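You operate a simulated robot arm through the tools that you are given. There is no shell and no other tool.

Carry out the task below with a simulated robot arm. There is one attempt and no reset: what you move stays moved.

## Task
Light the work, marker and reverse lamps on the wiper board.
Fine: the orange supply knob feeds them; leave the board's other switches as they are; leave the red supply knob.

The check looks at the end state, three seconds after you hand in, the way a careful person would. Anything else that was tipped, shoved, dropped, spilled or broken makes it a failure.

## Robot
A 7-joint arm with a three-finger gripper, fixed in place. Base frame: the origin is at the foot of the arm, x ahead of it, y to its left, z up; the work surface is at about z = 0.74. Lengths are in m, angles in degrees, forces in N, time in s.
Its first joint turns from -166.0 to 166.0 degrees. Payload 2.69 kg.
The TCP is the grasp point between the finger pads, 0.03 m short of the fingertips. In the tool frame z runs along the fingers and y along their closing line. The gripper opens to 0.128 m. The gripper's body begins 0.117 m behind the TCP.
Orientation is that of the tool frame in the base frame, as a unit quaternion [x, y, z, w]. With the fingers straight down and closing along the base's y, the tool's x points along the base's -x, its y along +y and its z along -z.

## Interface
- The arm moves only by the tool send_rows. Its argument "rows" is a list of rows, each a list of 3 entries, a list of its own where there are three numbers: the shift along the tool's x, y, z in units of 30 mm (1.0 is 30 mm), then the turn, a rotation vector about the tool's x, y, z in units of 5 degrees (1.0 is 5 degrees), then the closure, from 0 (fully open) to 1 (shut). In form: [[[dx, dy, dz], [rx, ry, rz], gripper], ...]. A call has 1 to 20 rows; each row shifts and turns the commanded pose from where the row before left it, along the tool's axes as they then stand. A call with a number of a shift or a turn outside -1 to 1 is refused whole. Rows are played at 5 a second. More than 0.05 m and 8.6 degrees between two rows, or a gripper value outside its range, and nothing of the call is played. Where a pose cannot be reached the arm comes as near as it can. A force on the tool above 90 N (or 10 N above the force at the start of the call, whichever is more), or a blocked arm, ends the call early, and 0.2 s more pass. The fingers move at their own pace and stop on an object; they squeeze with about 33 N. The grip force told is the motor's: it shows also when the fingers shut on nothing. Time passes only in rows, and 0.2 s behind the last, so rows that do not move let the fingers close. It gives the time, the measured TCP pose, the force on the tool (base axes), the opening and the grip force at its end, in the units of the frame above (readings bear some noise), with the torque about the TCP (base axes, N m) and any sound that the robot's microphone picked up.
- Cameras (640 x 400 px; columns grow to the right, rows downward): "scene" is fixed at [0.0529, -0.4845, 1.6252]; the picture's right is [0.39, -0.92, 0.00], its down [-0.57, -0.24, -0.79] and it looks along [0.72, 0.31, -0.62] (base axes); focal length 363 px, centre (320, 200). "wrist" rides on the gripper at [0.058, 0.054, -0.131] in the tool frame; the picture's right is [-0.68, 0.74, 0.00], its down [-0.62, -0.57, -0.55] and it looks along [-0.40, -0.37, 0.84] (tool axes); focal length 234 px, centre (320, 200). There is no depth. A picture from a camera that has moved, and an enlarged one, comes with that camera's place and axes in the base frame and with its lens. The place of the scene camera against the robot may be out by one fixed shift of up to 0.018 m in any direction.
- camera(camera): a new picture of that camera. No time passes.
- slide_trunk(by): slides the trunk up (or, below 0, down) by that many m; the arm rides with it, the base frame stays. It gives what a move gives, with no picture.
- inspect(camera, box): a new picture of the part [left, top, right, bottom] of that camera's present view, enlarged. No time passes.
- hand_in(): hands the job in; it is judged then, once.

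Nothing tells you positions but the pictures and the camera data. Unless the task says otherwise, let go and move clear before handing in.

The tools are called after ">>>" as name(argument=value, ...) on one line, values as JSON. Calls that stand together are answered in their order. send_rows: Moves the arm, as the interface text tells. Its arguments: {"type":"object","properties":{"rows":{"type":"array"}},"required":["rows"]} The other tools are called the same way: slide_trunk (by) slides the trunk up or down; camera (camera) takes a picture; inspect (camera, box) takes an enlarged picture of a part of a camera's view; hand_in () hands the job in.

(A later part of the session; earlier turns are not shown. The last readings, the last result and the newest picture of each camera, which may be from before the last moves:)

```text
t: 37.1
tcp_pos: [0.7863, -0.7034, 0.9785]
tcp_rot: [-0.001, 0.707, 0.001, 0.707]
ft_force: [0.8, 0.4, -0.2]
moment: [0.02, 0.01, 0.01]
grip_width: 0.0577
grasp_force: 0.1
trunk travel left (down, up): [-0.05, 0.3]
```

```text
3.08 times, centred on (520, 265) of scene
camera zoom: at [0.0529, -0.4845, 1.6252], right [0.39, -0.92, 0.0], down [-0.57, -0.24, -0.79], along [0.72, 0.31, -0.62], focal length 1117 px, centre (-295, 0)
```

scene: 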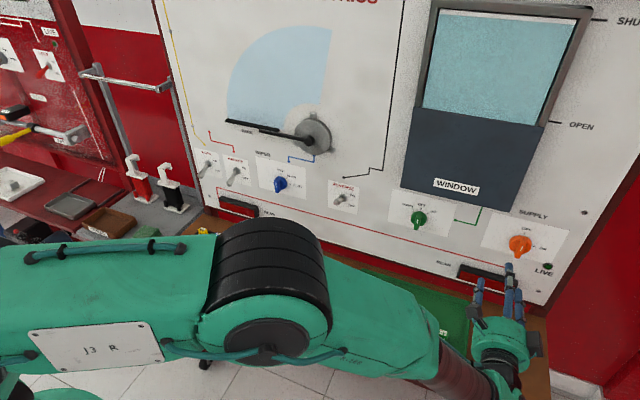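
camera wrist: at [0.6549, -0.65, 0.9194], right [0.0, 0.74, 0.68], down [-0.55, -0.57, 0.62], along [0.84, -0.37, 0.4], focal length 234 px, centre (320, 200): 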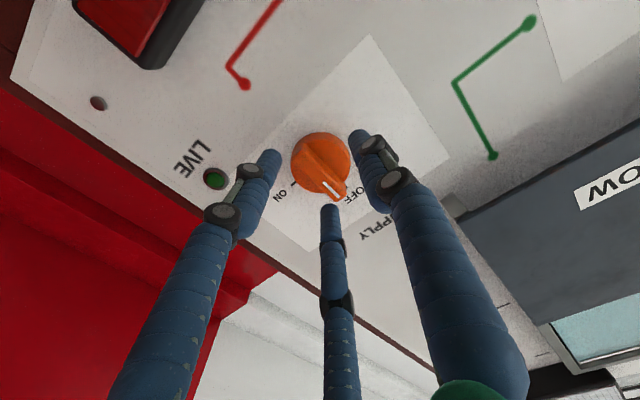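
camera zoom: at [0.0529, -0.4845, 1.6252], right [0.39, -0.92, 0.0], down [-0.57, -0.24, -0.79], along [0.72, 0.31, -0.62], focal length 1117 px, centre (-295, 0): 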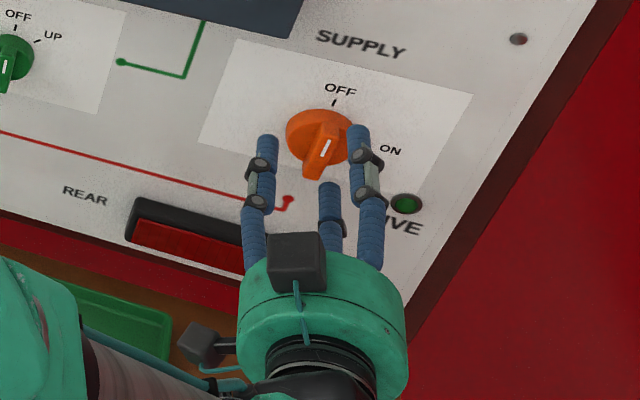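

The fingertips are at x≈0.816 on either side of the ridge with no contact. I'll close on the ridge.

>>> send_rows(rows=[[[0, 0, 0], [0, 0, 0], 0.8], [[0, 0, 0], [0, 0, 0], 1], [[0, 0, 0], [0, 0, 0], 1], [[0, 0, 0], [0, 0, 0], 1]])

>>> inspect(camera="wrist", box=[240, 90, 420, 230])

>>> inspect(camera="scene", box=[450, 200, 590, 330])

```text
t: 38.1
tcp_pos: [0.7841, -0.7099, 0.9797]
tcp_rot: [0.003, 0.706, -0.003, 0.708]
ft_force: [5.0, -66.0, 8.9]
moment: [0.05, 0.45, -1.72]
grip_width: 0.0219
grasp_force: 44.6
trunk travel left (down, up): [-0.05, 0.3]
```

```text
2.86 times, centred on (330, 160) of wrist
camera zoom: at [0.6542, -0.655, 0.9206], right [0.0, 0.74, 0.68], down [-0.55, -0.56, 0.61], along [0.83, -0.38, 0.41], focal length 669 px, centre (291, 314)
```

zoom: 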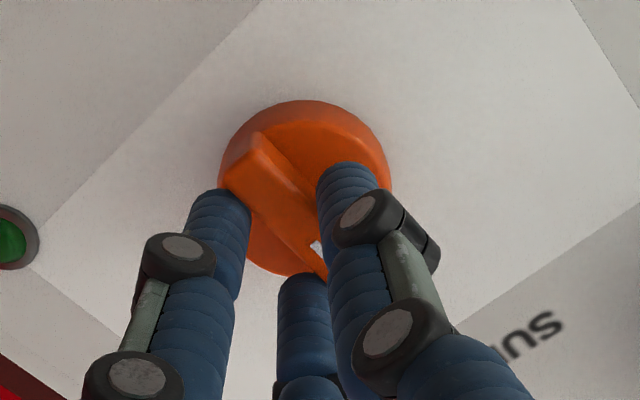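

```text
3.08 times, centred on (520, 265) of scene
camera zoom: at [0.0529, -0.4845, 1.6252], right [0.39, -0.92, 0.0], down [-0.57, -0.24, -0.79], along [0.72, 0.31, -0.62], focal length 1117 px, centre (-295, 0)
```

zoom: 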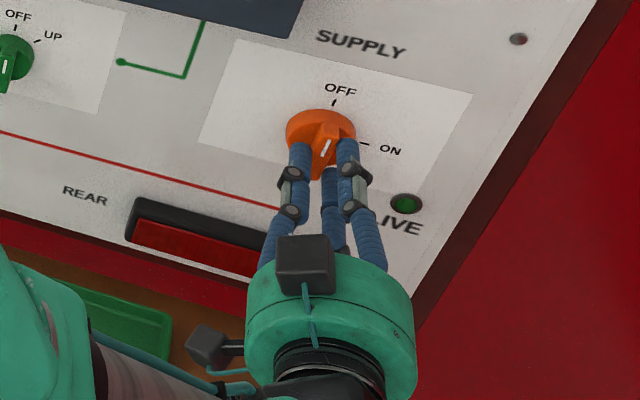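

The grip closed on something 22 mm wide, but the hand was pushed 6.5 mm to -y with 66 N of side force. That means the ridge is centred nearer y≈-0.710, so I'll shift the command to relax the side load.

>>> send_rows(rows=[[[0, -0.11, 0], [0, 0, 0], 1], [[0, -0.11, 0], [0, 0, 0], 1], [[0, 0, 0], [0, 0, 0], 1]])

>>> inspect(camera="wrist", box=[240, 90, 420, 230])

```text
t: 39.0
tcp_pos: [0.7837, -0.711, 0.979]
tcp_rot: [-0.001, 0.706, 0.001, 0.708]
ft_force: [-20.4, -20.5, 19.6]
moment: [0.09, -1.35, -0.37]
grip_width: 0.0218
grasp_force: 45.3
trunk travel left (down, up): [-0.05, 0.3]
```

```text
2.86 times, centred on (330, 160) of wrist
camera zoom: at [0.6539, -0.6562, 0.9206], right [0.0, 0.74, 0.68], down [-0.55, -0.57, 0.61], along [0.84, -0.37, 0.41], focal length 669 px, centre (291, 314)
```

zoom: 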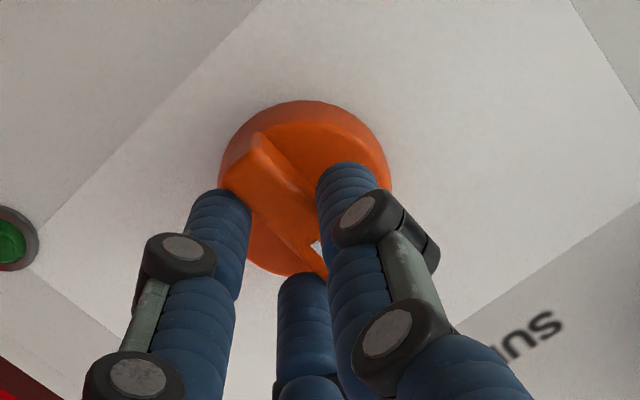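

The side force has dropped, but there's still about 20 N pushing back from the board, so the tips may be touching the disc face. I'll ease back 2–3 mm and read the forces again.

>>> send_rows(rows=[[[0, 0, -0.08], [0, 0, 0], 1], [[0, 0, 0], [0, 0, 0], 1]])

```text
t: 39.5
tcp_pos: [0.7852, -0.709, 0.9796]
tcp_rot: [-0.001, 0.707, 0.001, 0.707]
ft_force: [9.9, -18.3, 15.1]
moment: [0.08, -1.22, -0.49]
grip_width: 0.0218
grasp_force: 44.6
trunk travel left (down, up): [-0.05, 0.3]
```

The loads are now small and the grip on the ridge is firm. I'll start turning clockwise, 20° first, and check that the knob follows.

>>> send_rows(rows=[[[0.03, -0.06, 0], [0, 0, 1], 1], [[0, 0, 0], [0, 0, 1], 1], [[0, 0, 0], [0, 0, 1], 1], [[0, 0, 0], [0, 0, 1], 1]])

>>> inspect(camera="wrist", box=[240, 90, 420, 230])

>>> inspect(camera="scene", box=[450, 200, 590, 330])

```text
t: 40.5
tcp_pos: [0.7839, -0.7104, 0.9775]
tcp_rot: [0.122, 0.697, 0.123, 0.696]
ft_force: [23.1, 13.5, 11.6]
moment: [0.01, -0.78, 0.13]
grip_width: 0.0218
grasp_force: 45.2
trunk travel left (down, up): [-0.05, 0.3]
```

```text
2.86 times, centred on (330, 160) of wrist
camera zoom: at [0.6535, -0.6394, 0.9413], right [0.0, 0.46, 0.89], down [-0.55, -0.74, 0.39], along [0.84, -0.48, 0.25], focal length 669 px, centre (291, 314)
```

zoom: 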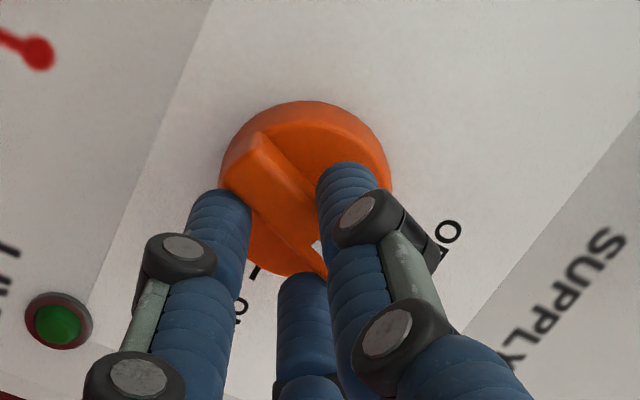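

```text
3.08 times, centred on (520, 265) of scene
camera zoom: at [0.0529, -0.4845, 1.6252], right [0.39, -0.92, 0.0], down [-0.57, -0.24, -0.79], along [0.72, 0.31, -0.62], focal length 1117 px, centre (-295, 0)
```

zoom: 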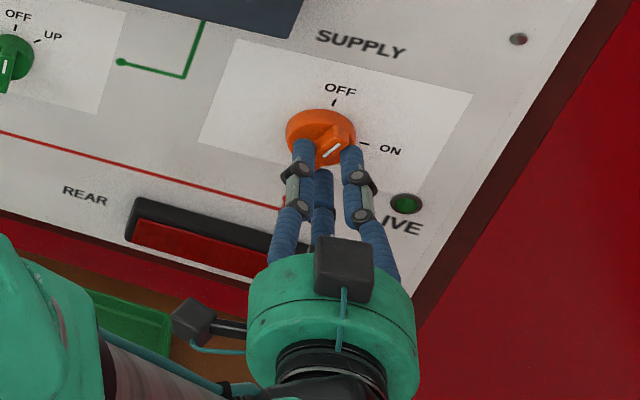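

The knob follows the fingers exactly, already turned about 20°. I'll continue the turn.

>>> send_rows(rows=[[[0, 0, 0], [0, 0, 1], 1], [[0, 0, 0], [0, 0, 1], 1], [[0, 0, 0], [0, 0, 1], 1], [[0, 0, 0], [0, 0, 1], 1], [[0, 0, 0], [0, 0, 1], 1], [[0, 0, 0], [0, 0, 1], 1], [[0, 0, 0], [0, 0, 1], 1]])

>>> inspect(camera="scene", box=[450, 200, 590, 330])

```text
t: 42.1
tcp_pos: [0.7843, -0.7075, 0.9755]
tcp_rot: [0.327, 0.629, 0.327, 0.625]
ft_force: [4.3, 55.5, -10.1]
moment: [-0.24, 0.27, 1.49]
grip_width: 0.022
grasp_force: 44.8
trunk travel left (down, up): [-0.05, 0.3]
```

```text
3.08 times, centred on (520, 265) of scene
camera zoom: at [0.0529, -0.4845, 1.6252], right [0.39, -0.92, 0.0], down [-0.57, -0.24, -0.79], along [0.72, 0.31, -0.62], focal length 1117 px, centre (-295, 0)
```

zoom: 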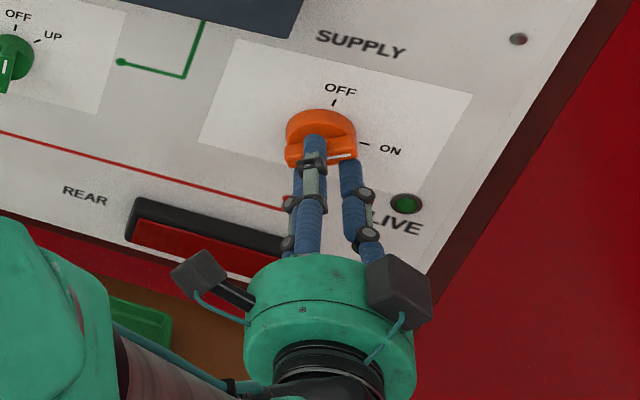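

At 55° the knob is following, but a side force of 55 N shows the grip is slightly off the knob's axis. I'll shift to relieve that and then finish the turn.

>>> send_rows(rows=[[[0.048, 0.034, 0], [0, 0, 0], 1], [[0.048, 0.034, 0], [0, 0, 0], 1], [[0, 0.01, 0], [0, 0, 1], 1], [[0, 0.01, 0], [0, 0, 1], 1], [[0, 0.01, 0], [0, 0, 1], 1], [[0, 0.01, 0], [0, 0, 1], 1]])

>>> inspect(camera="scene", box=[450, 200, 590, 330])

```text
t: 43.5
tcp_pos: [0.7846, -0.7059, 0.9766]
tcp_rot: [0.432, 0.562, 0.431, 0.559]
ft_force: [7.0, 30.6, -29.6]
moment: [-0.2, 0.66, 0.31]
grip_width: 0.0218
grasp_force: 45.2
trunk travel left (down, up): [-0.05, 0.3]
```

```text
3.08 times, centred on (520, 265) of scene
camera zoom: at [0.0529, -0.4845, 1.6252], right [0.39, -0.92, 0.0], down [-0.57, -0.24, -0.79], along [0.72, 0.31, -0.62], focal length 1117 px, centre (-295, 0)
```

zoom: 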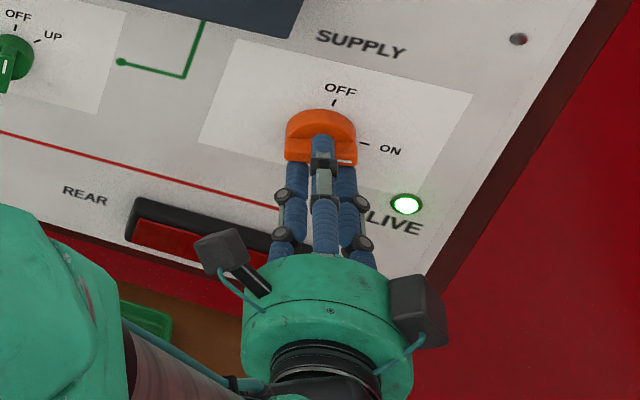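

The LIVE lamp is now lit at about 75°. I'll relieve the small side load and turn the last 15° so the pointer sits on the ON mark.

>>> send_rows(rows=[[[0.06, -0.06, 0], [0, 0, 0], 1], [[0, 0, 0], [0, 0, 1], 1], [[0, 0, 0], [0, 0, 1], 1], [[0, 0, 0], [0, 0, 1], 1], [[0, 0, 0], [0, 0, 0], 1]])

>>> inspect(camera="scene", box=[450, 200, 590, 330])

>>> inspect(camera="wrist", box=[240, 90, 420, 230])

```text
t: 44.8
tcp_pos: [0.785, -0.7067, 0.9756]
tcp_rot: [0.5, 0.501, 0.5, 0.498]
ft_force: [3.2, 27.6, -28.5]
moment: [-0.17, 0.71, 0.71]
grip_width: 0.0218
grasp_force: 45.5
trunk travel left (down, up): [-0.05, 0.3]
```

```text
3.08 times, centred on (520, 265) of scene
camera zoom: at [0.0529, -0.4845, 1.6252], right [0.39, -0.92, 0.0], down [-0.57, -0.24, -0.79], along [0.72, 0.31, -0.62], focal length 1117 px, centre (-295, 0)
```

zoom: 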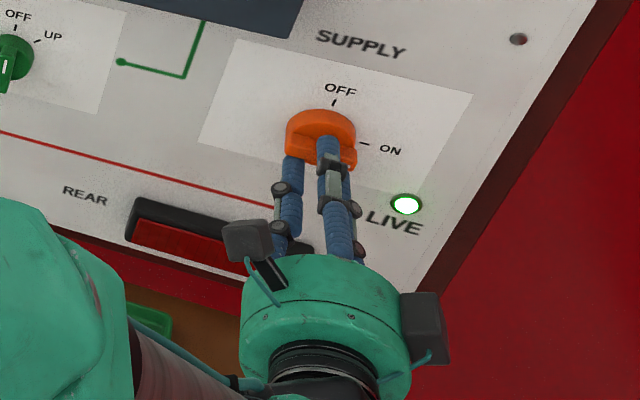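

```text
2.86 times, centred on (330, 160) of wrist
camera zoom: at [0.6535, -0.6477, 1.029], right [0.0, -0.68, 0.74], down [-0.55, -0.62, -0.57], along [0.84, -0.4, -0.37], focal length 669 px, centre (291, 314)
```

zoom: 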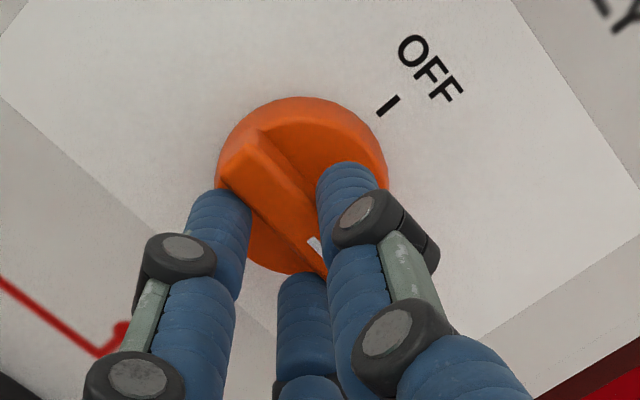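

The knob is at 90° on ON and LIVE is lit. I'll open the fingers and back straight away from the board.

>>> send_rows(rows=[[[0, 0, 0], [0, 0, 0], 0.6], [[0, 0, 0], [0, 0, 0], 0.6], [[0, 0, 0], [0, 0, 0], 0.6], [[0, 0, -0.5], [0, 0, 0], 0.6], [[0, 0, -0.5], [0, 0, 0], 0.6], [[0, 0, -0.6], [0, 0, 0], 0.6], [[0, 0, -0.6], [0, 0, 0], 0.6], [[0, 0, -0.6], [0, 0, 0], 0.6], [[0, 0, -0.6], [0, 0, 0], 0.6]])

>>> camera(camera="scene")

>>> camera(camera="wrist")

>>> inspect(camera="scene", box=[450, 200, 590, 330])

```text
t: 46.8
tcp_pos: [0.6826, -0.7054, 0.9767]
tcp_rot: [0.5, 0.5, 0.501, 0.499]
ft_force: [1.3, 0.2, 0.0]
moment: [-0.02, -0.01, 0.0]
grip_width: 0.0512
grasp_force: 0.1
trunk travel left (down, up): [-0.05, 0.3]
```

```text
taken
```

scene: 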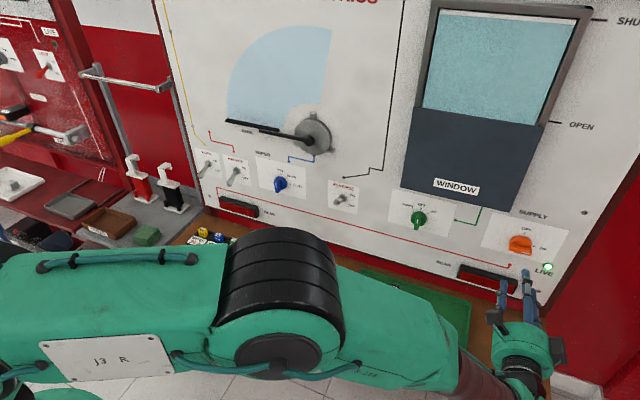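

```text
taken
camera wrist: at [0.5511, -0.6472, 1.0304], right [0.0, -0.68, 0.74], down [-0.55, -0.62, -0.57], along [0.84, -0.4, -0.37], focal length 234 px, centre (320, 200)
```

wrist: 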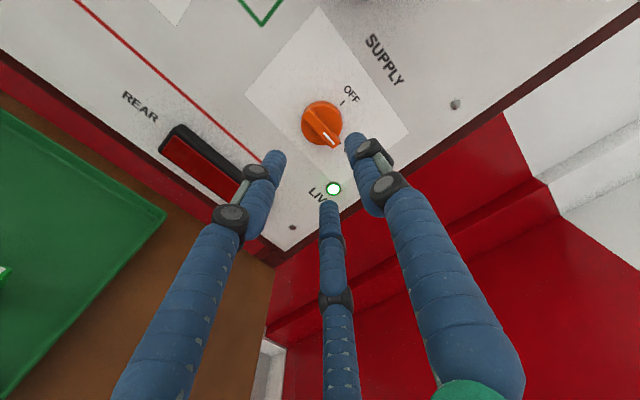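

```text
3.08 times, centred on (520, 265) of scene
camera zoom: at [0.0529, -0.4845, 1.6252], right [0.39, -0.92, 0.0], down [-0.57, -0.24, -0.79], along [0.72, 0.31, -0.62], focal length 1117 px, centre (-295, 0)
```

zoom: 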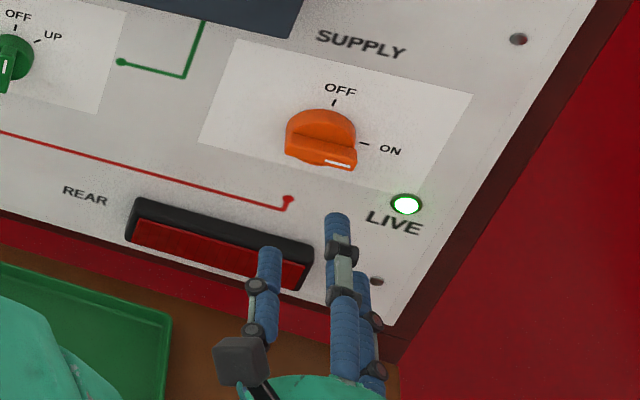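

Supply is ON, LIVE is lit and nothing else has changed. For MARKER and WORK I need the mirrored posture, so I'll roll the hand back while retreating, then point it down and carry it to the left side.

>>> send_rows(rows=[[[0, 0, -0.4], [0, 0, -1], 0.6], [[0, 0, -0.4], [0, 0, -1], 0.6], [[0, 0, -0.4], [0, 0, -1], 0.6], [[0, 0, -0.4], [0, 0, -1], 0.6], [[0, 0, -0.4], [0, 0, -1], 0.6], [[0, 0, 0], [0, 0, -1], 1], [[0, 0, 0], [0, 0, -1], 1], [[0, 0, 0], [0, 0, -1], 1], [[0, 0, 0], [0, 0, -1], 1], [[0, 0, 0], [0, 0, -1], 1], [[0, 0, 0], [0, 0, -1], 1], [[0, 0, 0], [0, 0, -1], 1], [[0, 0, 0], [0, 0, -1], 1], [[0, 0, 0], [0, 0, -1], 1], [[0, 0, 0], [0, 0, -1], 1], [[0, 0, 0], [0, 0, -1], 1], [[0, 0, 0], [0, 0, -1], 1], [[0, 0, 0], [0, 0, -1], 1]])

```text
t: 50.5
tcp_pos: [0.6213, -0.7071, 0.9774]
tcp_rot: [0.001, 0.707, -0.001, 0.707]
ft_force: [0.1, 0.0, -0.3]
moment: [-0.02, 0.0, -0.02]
grip_width: 0.0024
grasp_force: 31.3
trunk travel left (down, up): [-0.05, 0.3]
```

Level again and closed, 18 cm off the board. Now I'll pitch the tool to point down while travelling left along x≈0.62.

>>> send_rows(rows=[[[0, 0.5, 0], [0, 1, 0], 1], [[0, 0.5, 0], [0, 1, 0], 1], [[0, 0.5, 0], [0, 1, 0], 1], [[0, 0.5, 0], [0, 1, 0], 1], [[0, 0.5, 0], [0, 1, 0], 1], [[0, 0.6, 0], [0, 1, 0], 1], [[0, 0.6, 0], [0, 1, 0], 1], [[0, 0.6, 0], [0, 1, 0], 1], [[0, 0.6, 0], [0, 1, 0], 1], [[0, 0.6, 0], [0, 1, 0], 1], [[0, 0.6, 0], [0, 1, 0], 1], [[0, 0.6, 0], [0, 1, 0], 1], [[0, 0.6, 0], [0, 1, 0], 1], [[0, 0.6, 0], [0, 1, 0], 1], [[0, 0.6, 0], [0, 1, 0], 1], [[0, 0.6, 0], [0, 1, 0], 1], [[0, 0.6, 0], [0, 1, 0], 1], [[0, 0.6, 0], [0, 1, 0], 1]])

>>> camera(camera="scene")

```text
t: 54.4
tcp_pos: [0.6213, -0.3969, 0.9772]
tcp_rot: [0.0, 1.0, 0.0, -0.001]
ft_force: [-0.4, -1.0, -0.2]
moment: [-0.01, -0.04, -0.02]
grip_width: 0.002
grasp_force: 31.5
trunk travel left (down, up): [-0.05, 0.3]
```

```text
taken
```

scene: 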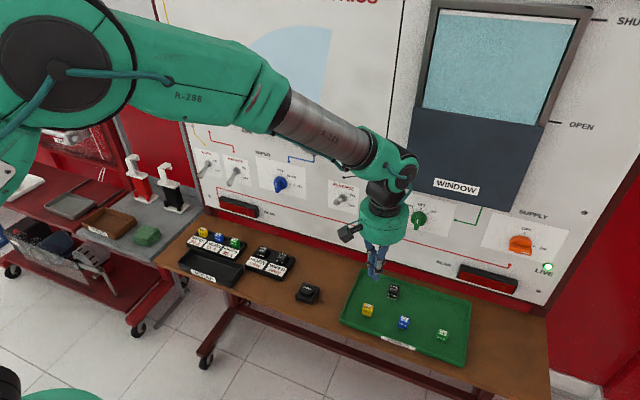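

The hand points down and the way left is clear. I'll carry it to y≈+0.30, keeping 20 cm from the board and well above the fuse holders.

>>> send_rows(rows=[[[0, 0.6, 0], [0, 0, 0], 1], [[0, 0.9, 0], [0, 0, 0], 1], [[0, 0.9, 0], [0, 0, 0], 1], [[0, 0.9, 0], [0, 0, 0], 1], [[0, 0.9, 0], [0, 0, 0], 1], [[0, 0.9, 0], [0, 0, 0], 1], [[0, 0.9, 0], [0, 0, 0], 1], [[0, 0.9, 0], [0, 0, 0], 1], [[0, 0.9, 0], [0, 0, 0], 1], [[0, 0.9, 0], [0, 0, 0], 1], [[0, 0.9, 0], [0, 0, 0], 1], [[0, 0.9, 0], [0, 0, 0], 1], [[0, 0.9, 0], [0, 0, 0], 1], [[0, 0.9, 0], [0, 0, 0], 1], [[0, 0.9, 0], [0, 0, 0], 1], [[0, 0.9, 0], [0, 0, 0], 1], [[0, 0.9, 0], [0, 0, 0], 1], [[0, 0.6, 0], [0, 0, 0], 1]])

>>> camera(camera="scene")

>>> camera(camera="wrist")

```text
t: 58.1
tcp_pos: [0.6201, 0.0702, 0.9774]
tcp_rot: [0.0, 1.0, -0.001, 0.0]
ft_force: [0.1, -0.8, 0.3]
moment: [-0.02, 0.02, 0.01]
grip_width: 0.0021
grasp_force: 31.4
trunk travel left (down, up): [-0.05, 0.3]
```

```text
taken
```

scene: 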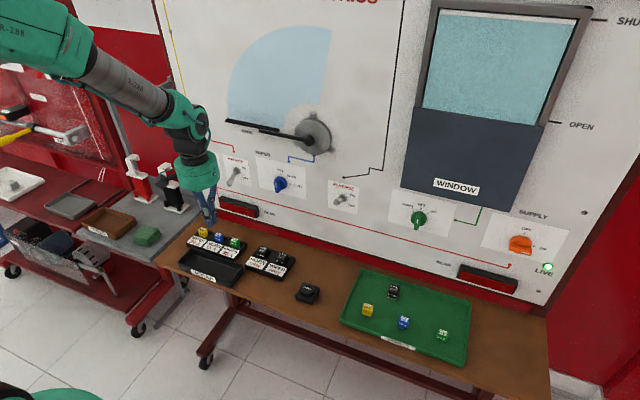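

```text
taken
camera wrist: at [0.5618, 0.1241, 1.1086], right [0.68, 0.74, 0.0], down [0.62, -0.57, 0.55], along [0.4, -0.37, -0.84], focal length 234 px, centre (320, 200)
```

wrist: 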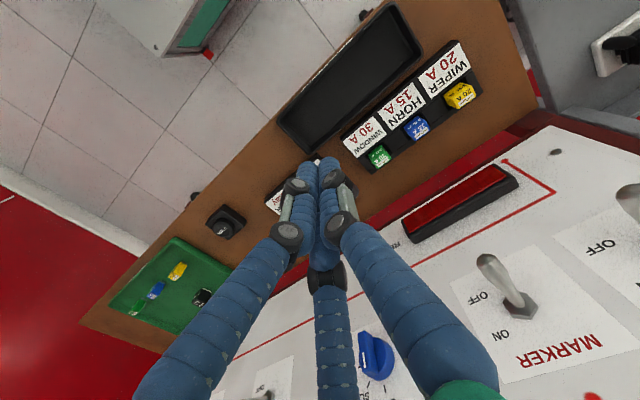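

I'm at y≈0.07 and see the MARKER lever clearly from above. I'll continue left to y≈0.28.

>>> send_rows(rows=[[[0, 0.8, 0], [0, 0, 0], 1], [[0, 0.8, 0], [0, 0, 0], 1], [[0, 0.8, 0], [0, 0, 0], 1], [[0, 0.8, 0], [0, 0, 0], 1], [[0, 0.8, 0], [0, 0, 0], 1], [[0, 0.8, 0], [0, 0, 0], 1], [[0, 0.8, 0], [0, 0, 0], 1], [[0, 0.8, 0], [0, 0, 0], 1], [[0, 0.6, 0], [0, 0, 0], 1]])

>>> camera(camera="scene")

>>> camera(camera="wrist")

```text
t: 60.1
tcp_pos: [0.6211, 0.2811, 0.9781]
tcp_rot: [0.0, 1.0, 0.0, 0.0]
ft_force: [0.2, -0.4, 0.8]
moment: [0.0, 0.01, -0.01]
grip_width: 0.0021
grasp_force: 31.3
trunk travel left (down, up): [-0.05, 0.3]
```

```text
taken
```

scene: 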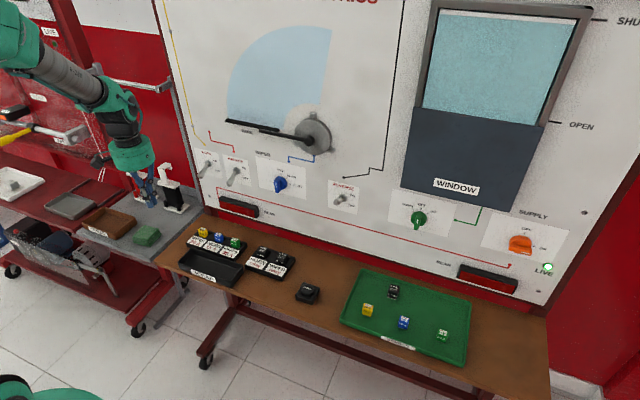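

```text
taken
camera wrist: at [0.5625, 0.3353, 1.1085], right [0.68, 0.74, 0.0], down [0.62, -0.57, 0.55], along [0.4, -0.37, -0.84], focal length 234 px, centre (320, 200)
```

wrist: 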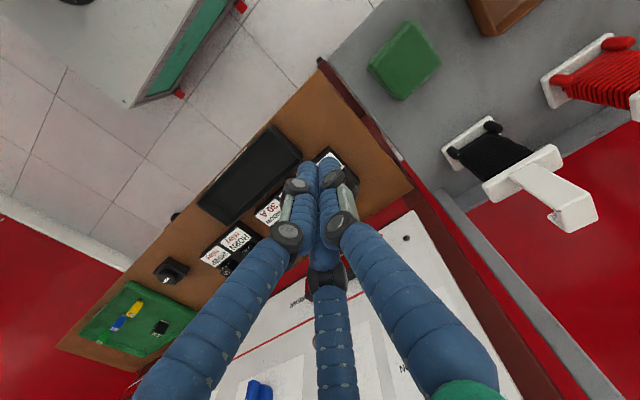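

The hand is at y≈0.28 with the wire spools well clear to the left. I'll pitch the tool up to horizontal here and check that the posture is reachable.

>>> send_rows(rows=[[[0, 0, 0], [0, -1, 0], 1], [[0, 0, 0], [0, -1, 0], 1], [[0, 0, 0], [0, -1, 0], 1], [[0, 0, 0], [0, -1, 0], 1], [[0, 0, 0], [0, -1, 0], 1], [[0, 0, 0], [0, -1, 0], 1], [[0, 0, 0], [0, -1, 0], 1], [[0, 0, 0], [0, -1, 0], 1], [[0, 0, 0], [0, -1, 0], 1], [[0, 0, 0], [0, -1, 0], 1], [[0, 0, 0], [0, -1, 0], 1], [[0, 0, 0], [0, -1, 0], 1]])

>>> camera(camera="scene")

>>> camera(camera="wrist")

```text
t: 62.8
tcp_pos: [0.6206, 0.2803, 0.9775]
tcp_rot: [0.0, 0.865, 0.001, 0.501]
ft_force: [0.6, -0.3, -0.6]
moment: [0.02, -0.01, 0.0]
grip_width: 0.0021
grasp_force: 30.8
trunk travel left (down, up): [-0.05, 0.3]
```

```text
taken
```

scene: 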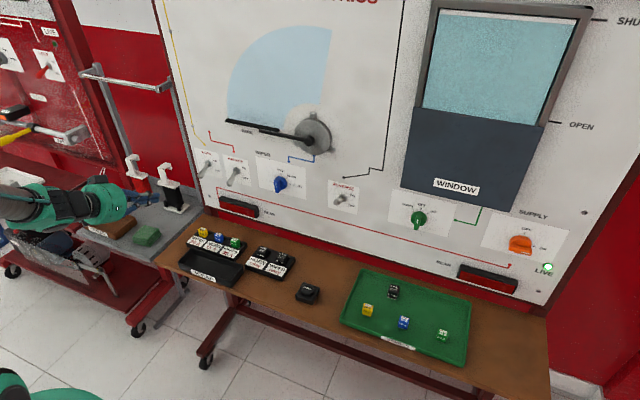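

```text
taken
camera wrist: at [0.4784, 0.3342, 0.9922], right [0.34, 0.74, 0.59], down [-0.17, -0.57, 0.81], along [0.93, -0.37, -0.07], focal length 234 px, centre (320, 200)
```

wrist: 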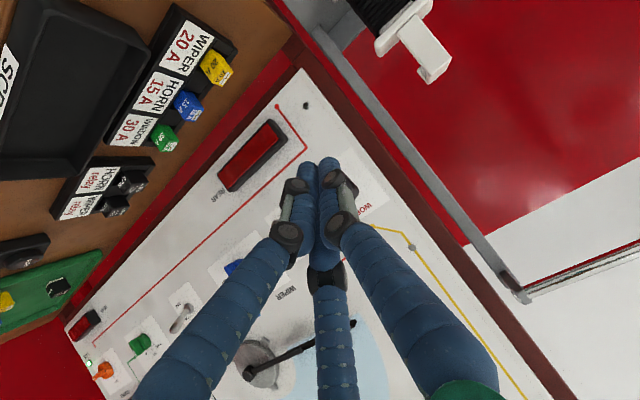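

The tool is 60° up with no reach problem. I'll finish the last 30°.

>>> send_rows(rows=[[[0, 0, 0], [0, -1, 0], 1], [[0, 0, 0], [0, -1, 0], 1], [[0, 0, 0], [0, -1, 0], 1], [[0, 0, 0], [0, -1, 0], 1], [[0, 0, 0], [0, -1, 0], 1], [[0, 0, 0], [0, -1, 0], 1]])

>>> camera(camera="scene")

>>> camera(camera="wrist")

```text
t: 64.2
tcp_pos: [0.6207, 0.2806, 0.9775]
tcp_rot: [-0.001, 0.706, 0.001, 0.708]
ft_force: [0.0, -0.8, 0.1]
moment: [-0.01, 0.04, 0.01]
grip_width: 0.0021
grasp_force: 31.8
trunk travel left (down, up): [-0.05, 0.3]
```

```text
taken
```

scene: 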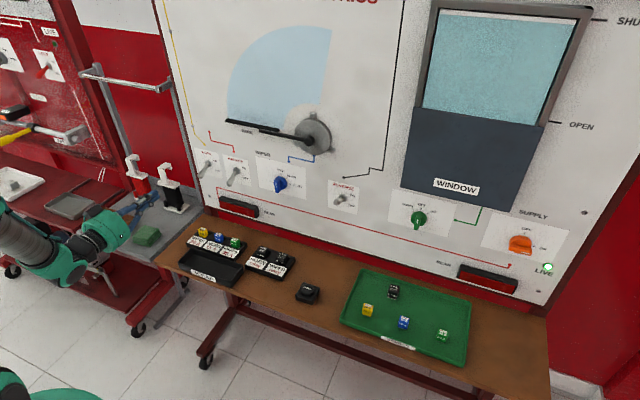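

```text
taken
camera wrist: at [0.49, 0.3342, 0.9186], right [0.0, 0.74, 0.68], down [-0.55, -0.57, 0.61], along [0.84, -0.37, 0.41], focal length 234 px, centre (320, 200)
```

wrist: 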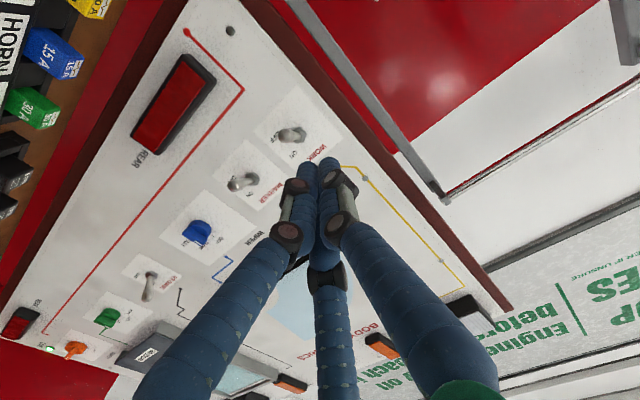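

The horizontal posture works on the left side too. I'll zoom in on the WORK and MARKER levers, and look for lamps that might be lit.

>>> inspect(camera="wrist", box=[210, 80, 350, 210])

>>> inspect(camera="wrist", box=[200, 280, 520, 400])

>>> inspect(camera="scene", box=[180, 110, 320, 240])

```text
3.08 times, centred on (280, 145) of wrist
camera zoom: at [0.49, 0.3342, 0.9186], right [0.0, 0.74, 0.68], down [-0.55, -0.57, 0.61], along [0.84, -0.37, 0.41], focal length 720 px, centre (443, 369)
```

zoom: 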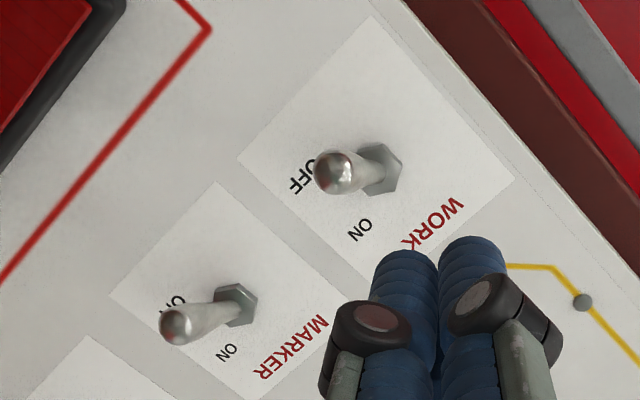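

```text
2.00 times, centred on (360, 340) of wrist
camera zoom: at [0.49, 0.3342, 0.9186], right [0.0, 0.74, 0.68], down [-0.55, -0.57, 0.61], along [0.84, -0.37, 0.41], focal length 468 px, centre (240, -80)
```

zoom: 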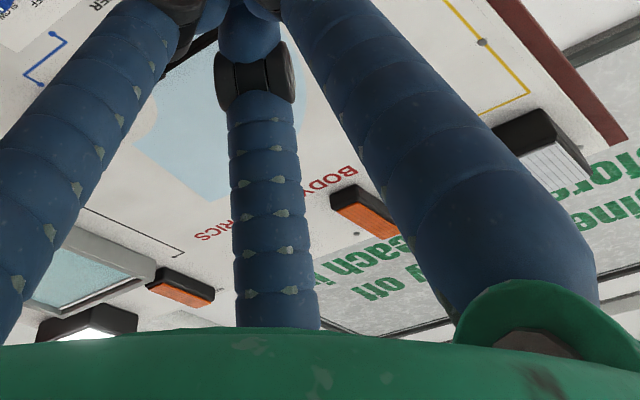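

```text
3.08 times, centred on (250, 175) of scene
camera zoom: at [0.0529, -0.4845, 1.6252], right [0.39, -0.92, 0.0], down [-0.57, -0.24, -0.79], along [0.72, 0.31, -0.62], focal length 1117 px, centre (535, 277)
```

zoom: 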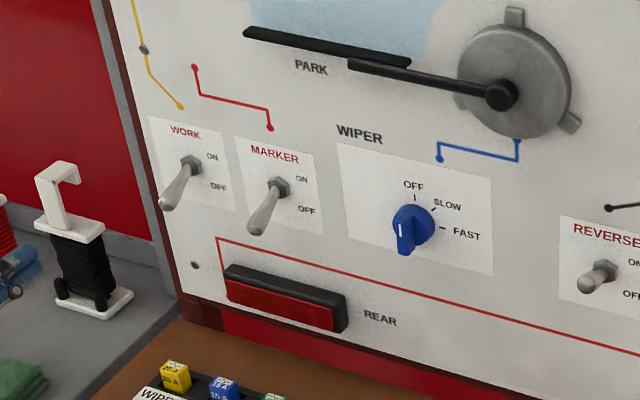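

The REVERSE lamp near the top of the board appears lit already. I place the WORK lever at y≈0.237 and the MARKER lever at y≈0.126, with tips near z≈0.96. I'll move below and in front of WORK.

>>> send_rows(rows=[[[0.3, -0.24, 0.4], [0, 0, 0], 1], [[0.3, -0.24, 0.4], [0, 0, 0], 1], [[0.3, -0.24, 0.4], [0, 0, 0], 1], [[0.3, -0.24, 0.4], [0, 0, 0], 1], [[0.3, -0.24, 0.4], [0, 0, 0], 1], [[0.3, -0.24, 0.4], [0, 0, 0], 1], [[0, 0, 0.2], [0, 0, 0], 1]])

>>> camera(camera="wrist")

>>> inspect(camera="scene", box=[160, 110, 300, 240])

```text
t: 65.8
tcp_pos: [0.6989, 0.2379, 0.9232]
tcp_rot: [0.0, 0.707, 0.0, 0.707]
ft_force: [-0.1, 0.1, 0.7]
moment: [0.0, 0.01, -0.01]
grip_width: 0.0023
grasp_force: 31.7
trunk travel left (down, up): [-0.05, 0.3]
```

```text
taken
camera wrist: at [0.5683, 0.2917, 0.8648], right [0.0, 0.74, 0.68], down [-0.55, -0.57, 0.62], along [0.84, -0.37, 0.4], focal length 234 px, centre (320, 200)
```

wrist: 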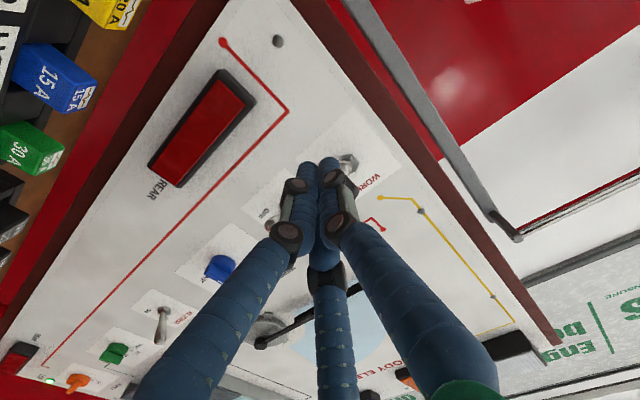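

```text
3.08 times, centred on (230, 175) of scene
camera zoom: at [0.0529, -0.4845, 1.6252], right [0.39, -0.92, 0.0], down [-0.57, -0.24, -0.79], along [0.72, 0.31, -0.62], focal length 1117 px, centre (597, 277)
```

zoom: 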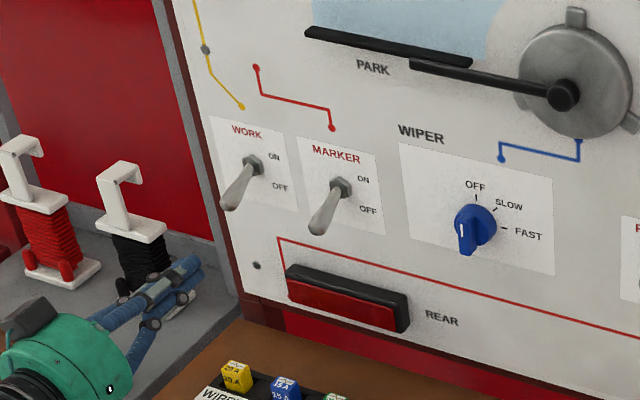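

The fingertips are below and in front of WORK with good alignment. I'll slide forward under the lever.

>>> send_rows(rows=[[[0, 0, 0.5], [0, 0, 0], 1], [[0, 0, 0.5], [0, 0, 0], 1], [[0, 0, 0.5], [0, 0, 0], 1], [[0, 0, 0.5], [0, 0, 0], 1], [[0, 0, 0.5], [0, 0, 0], 1]])

>>> inspect(camera="scene", box=[160, 110, 300, 240])

>>> camera(camera="wrist")

```text
t: 67.0
tcp_pos: [0.7749, 0.2358, 0.923]
tcp_rot: [-0.001, 0.707, 0.001, 0.707]
ft_force: [-0.3, 0.0, -0.1]
moment: [-0.02, 0.01, 0.04]
grip_width: 0.0023
grasp_force: 31.3
trunk travel left (down, up): [-0.05, 0.3]
```

```text
3.08 times, centred on (230, 175) of scene
camera zoom: at [0.0529, -0.4845, 1.6252], right [0.39, -0.92, 0.0], down [-0.57, -0.24, -0.79], along [0.72, 0.31, -0.62], focal length 1117 px, centre (597, 277)
```

zoom: 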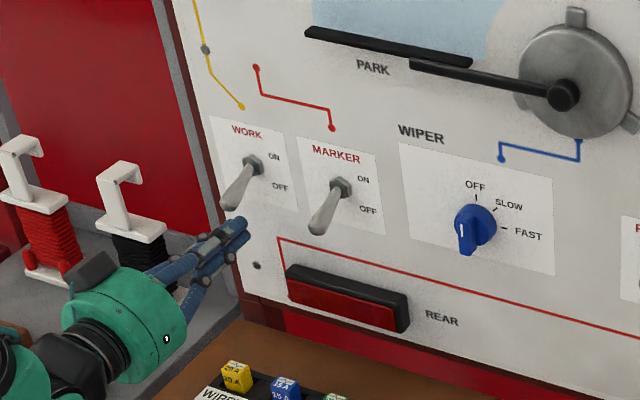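

```text
taken
camera wrist: at [0.6432, 0.2907, 0.8647], right [0.0, 0.74, 0.68], down [-0.55, -0.57, 0.62], along [0.84, -0.37, 0.4], focal length 234 px, centre (320, 200)
```

wrist: 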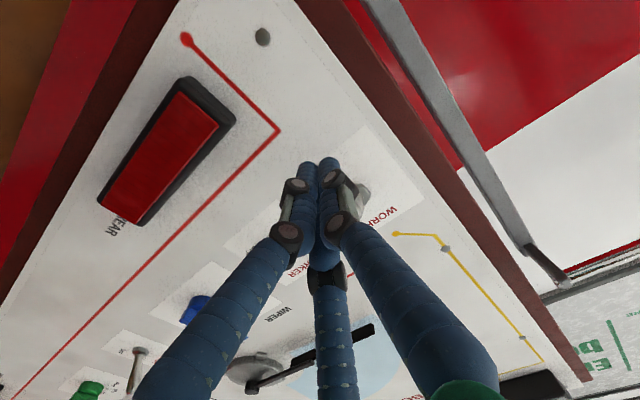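

The fingertips are right under the WORK lever tip. I'll raise it with small steps as before.

>>> send_rows(rows=[[[-0.2, 0, 0], [0, 0, 0], 1], [[-0.2, 0, 0], [0, 0, 0], 1], [[-0.2, 0, 0], [0, 0, 0], 1], [[-0.2, 0, 0], [0, 0, 0], 1], [[-0.2, 0, 0], [0, 0, 0], 1], [[-0.2, 0, 0], [0, 0, 0], 1], [[-0.2, 0, 0], [0, 0, 0], 1]])

>>> inspect(camera="scene", box=[160, 110, 300, 240])

```text
t: 68.5
tcp_pos: [0.7745, 0.2378, 0.966]
tcp_rot: [-0.001, 0.707, 0.001, 0.707]
ft_force: [0.0, 0.1, -0.7]
moment: [0.0, 0.02, 0.02]
grip_width: 0.0022
grasp_force: 31.5
trunk travel left (down, up): [-0.05, 0.3]
```

```text
3.08 times, centred on (230, 175) of scene
camera zoom: at [0.0529, -0.4845, 1.6252], right [0.39, -0.92, 0.0], down [-0.57, -0.24, -0.79], along [0.72, 0.31, -0.62], focal length 1117 px, centre (597, 277)
```

zoom: 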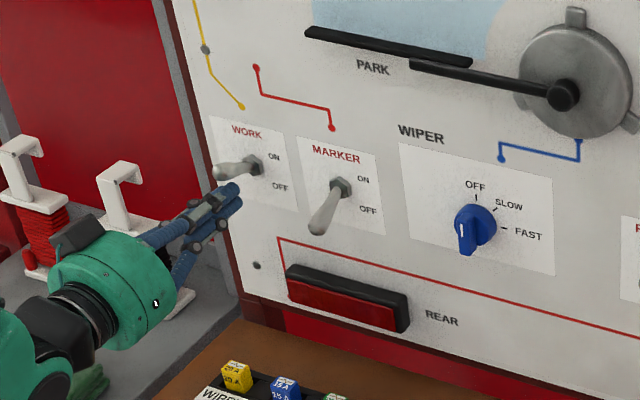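

WORK snapped up to ON with no residual force. I'll drop away, back off slightly and look at it.

>>> send_rows(rows=[[[0.4, 0, 0], [0, 0, 0], 1], [[0.5, 0, 0], [0, 0, 0], 1], [[0.5, 0, -0.2], [0, 0, 0], 1], [[0, 0, -0.6], [0, 0, 0], 1], [[0, 0, -0.6], [0, 0, 0], 1], [[0, 0, -0.6], [0, 0, 0], 1], [[0, 0, -0.5], [0, 0, 0], 1]])

>>> camera(camera="wrist")

>>> inspect(camera="scene", box=[160, 110, 300, 240])

```text
t: 70.2
tcp_pos: [0.7001, 0.238, 0.9236]
tcp_rot: [-0.001, 0.707, 0.001, 0.707]
ft_force: [-0.7, 0.7, 0.0]
moment: [0.01, 0.0, -0.01]
grip_width: 0.0021
grasp_force: 32.0
trunk travel left (down, up): [-0.05, 0.3]
```

```text
taken
camera wrist: at [0.5692, 0.2917, 0.8651], right [0.0, 0.74, 0.68], down [-0.55, -0.57, 0.62], along [0.84, -0.37, 0.4], focal length 234 px, centre (320, 200)
```

wrist: 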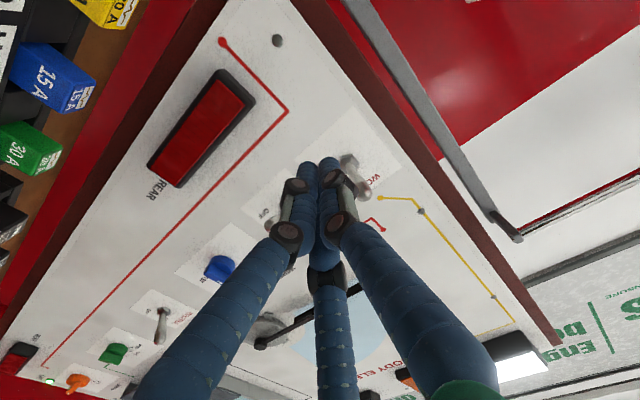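

```text
3.08 times, centred on (230, 175) of scene
camera zoom: at [0.0529, -0.4845, 1.6252], right [0.39, -0.92, 0.0], down [-0.57, -0.24, -0.79], along [0.72, 0.31, -0.62], focal length 1117 px, centre (597, 277)
```

zoom: 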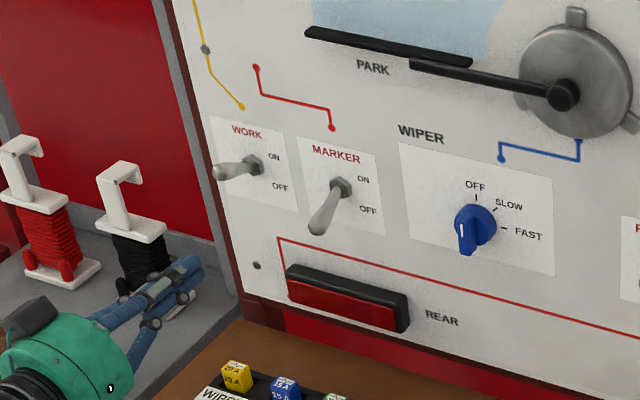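

The WORK lamp at the top left is lit brightly. Next I'll move right to the MARKER lever at y≈0.126, staying below lever height.

>>> send_rows(rows=[[[0, -0.5, 0.2], [0, 0, 0], 1], [[0, -0.5, 0.2], [0, 0, 0], 1], [[0, -0.5, 0.2], [0, 0, 0], 1], [[0, -0.5, 0.2], [0, 0, 0], 1], [[0, -0.5, 0.2], [0, 0, 0], 1], [[0, -0.5, 0], [0, 0, 0], 1], [[0, -0.5, 0], [0, 0, 0], 1], [[0, -0.24, 0], [0, 0, 0], 1]])

>>> inspect(camera="scene", box=[160, 110, 300, 240])

>>> camera(camera="wrist")

```text
t: 72.0
tcp_pos: [0.7295, 0.1254, 0.9231]
tcp_rot: [-0.001, 0.708, -0.005, 0.706]
ft_force: [0.1, 0.9, -0.4]
moment: [-0.01, 0.0, -0.04]
grip_width: 0.0021
grasp_force: 31.7
trunk travel left (down, up): [-0.05, 0.3]
```

```text
3.08 times, centred on (230, 175) of scene
camera zoom: at [0.0529, -0.4845, 1.6252], right [0.39, -0.92, 0.0], down [-0.57, -0.24, -0.79], along [0.72, 0.31, -0.62], focal length 1117 px, centre (597, 277)
```

zoom: 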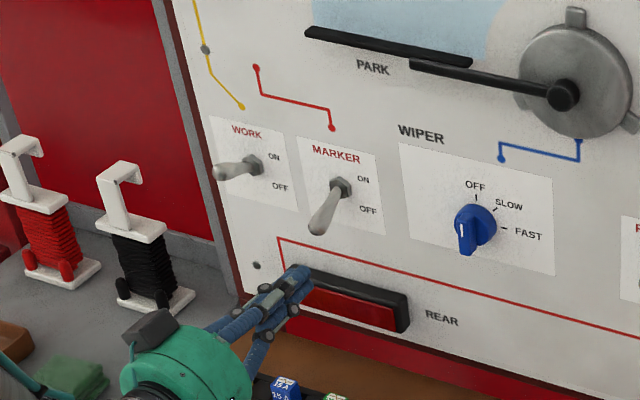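

```text
taken
camera wrist: at [0.5985, 0.1798, 0.8636], right [0.01, 0.74, 0.67], down [-0.55, -0.56, 0.62], along [0.84, -0.37, 0.41], focal length 234 px, centre (320, 200)
```

wrist: 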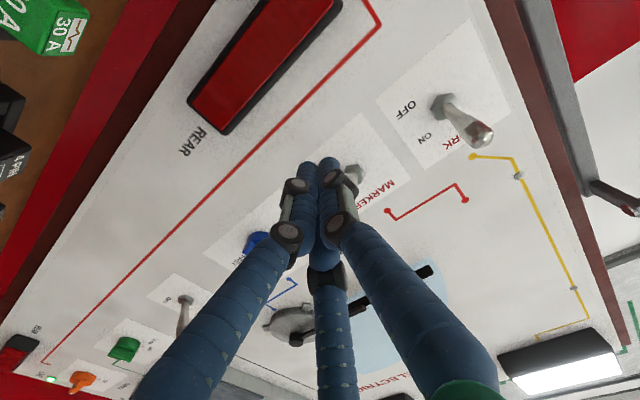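

MARKER alignment reached without any reach limit, and the WORK lamp is clearly lit. I'll slide forward under the MARKER lever.

>>> send_rows(rows=[[[0, 0, 0.4], [0, 0, 0], 1], [[0, 0, 0.4], [0, 0, 0], 1], [[0, 0, 0.4], [0, 0, 0], 1], [[0, 0, 0.3], [0, 0, 0], 1]])

>>> inspect(camera="scene", box=[160, 110, 300, 240])

```text
t: 73.0
tcp_pos: [0.7748, 0.125, 0.9237]
tcp_rot: [0.0, 0.707, -0.002, 0.707]
ft_force: [-0.4, 0.1, -0.3]
moment: [-0.01, -0.01, -0.02]
grip_width: 0.002
grasp_force: 31.8
trunk travel left (down, up): [-0.05, 0.3]
```

```text
3.08 times, centred on (230, 175) of scene
camera zoom: at [0.0529, -0.4845, 1.6252], right [0.39, -0.92, 0.0], down [-0.57, -0.24, -0.79], along [0.72, 0.31, -0.62], focal length 1117 px, centre (597, 277)
```

zoom: 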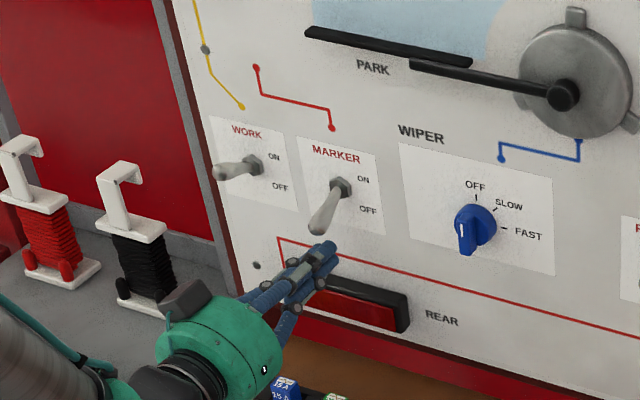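

The fingertips are under the MARKER lever tip. I'll raise it in the same small steps.

>>> send_rows(rows=[[[-0.2, 0, 0], [0, 0, 0], 1], [[-0.2, 0, 0], [0, 0, 0], 1], [[-0.2, 0, 0], [0, 0, 0], 1], [[-0.2, 0, 0], [0, 0, 0], 1], [[-0.2, 0, 0], [0, 0, 0], 1], [[-0.2, 0, 0], [0, 0, 0], 1], [[-0.2, 0, 0], [0, 0, 0], 1]])

>>> inspect(camera="scene", box=[160, 110, 300, 240])

```text
t: 74.5
tcp_pos: [0.7757, 0.1259, 0.9662]
tcp_rot: [-0.001, 0.707, 0.001, 0.707]
ft_force: [0.9, -0.5, -1.0]
moment: [0.03, 0.0, 0.01]
grip_width: 0.0019
grasp_force: 31.1
trunk travel left (down, up): [-0.05, 0.3]
```

```text
3.08 times, centred on (230, 175) of scene
camera zoom: at [0.0529, -0.4845, 1.6252], right [0.39, -0.92, 0.0], down [-0.57, -0.24, -0.79], along [0.72, 0.31, -0.62], focal length 1117 px, centre (597, 277)
```

zoom: 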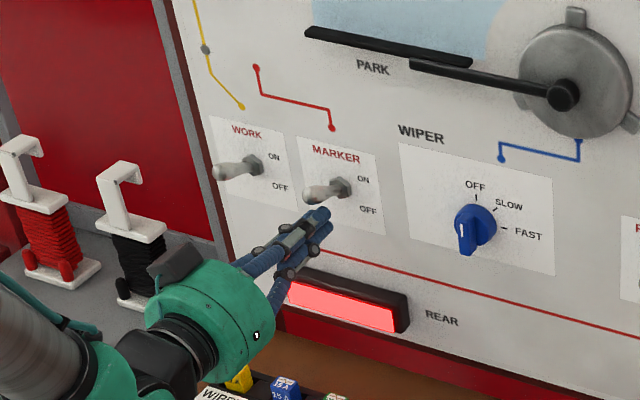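

MARKER snapped ON and the REAR lamp is lit. I'll drop below the lever and back well away from the board.

>>> send_rows(rows=[[[0.4, 0, 0], [0, 0, 0], 1], [[0.5, 0, 0], [0, 0, 0], 1], [[0.4, 0, -0.2], [0, 0, 0], 1], [[0, 0, -0.5], [0, 0, 0], 1], [[0, 0.2, -0.5], [0, 0, 0], 1], [[0, 0.5, -0.5], [0, 0, 0], 1], [[0, 0.5, -0.5], [0, 0, 0], 1], [[0, 0.5, -0.5], [0, 0, 0], 1], [[0, 0.5, -0.4], [0, 0, 0], 1], [[-0.4, 0.5, -0.4], [0, 0, 0], 1], [[-0.6, 0.5, -0.4], [0, 0, 0], 1], [[-0.6, 0.5, -0.4], [0, 0, 0], 1]])

>>> camera(camera="scene")

>>> camera(camera="wrist")

```text
t: 77.2
tcp_pos: [0.644, 0.2364, 0.9733]
tcp_rot: [-0.001, 0.707, 0.0, 0.707]
ft_force: [0.1, -0.5, 0.0]
moment: [0.03, -0.01, -0.01]
grip_width: 0.0021
grasp_force: 31.8
trunk travel left (down, up): [-0.05, 0.3]
```

```text
taken
```

scene: 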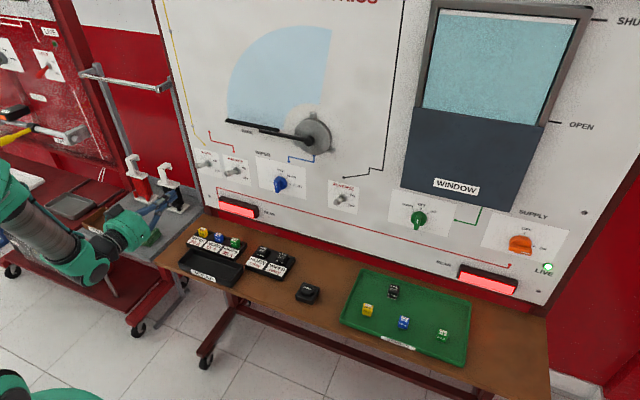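

```text
taken
camera wrist: at [0.5136, 0.2896, 0.9147], right [0.0, 0.74, 0.68], down [-0.55, -0.57, 0.62], along [0.84, -0.37, 0.4], focal length 234 px, centre (320, 200)
```

wrist: 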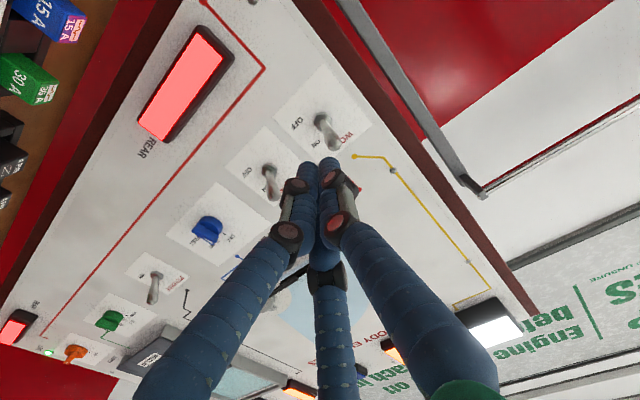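

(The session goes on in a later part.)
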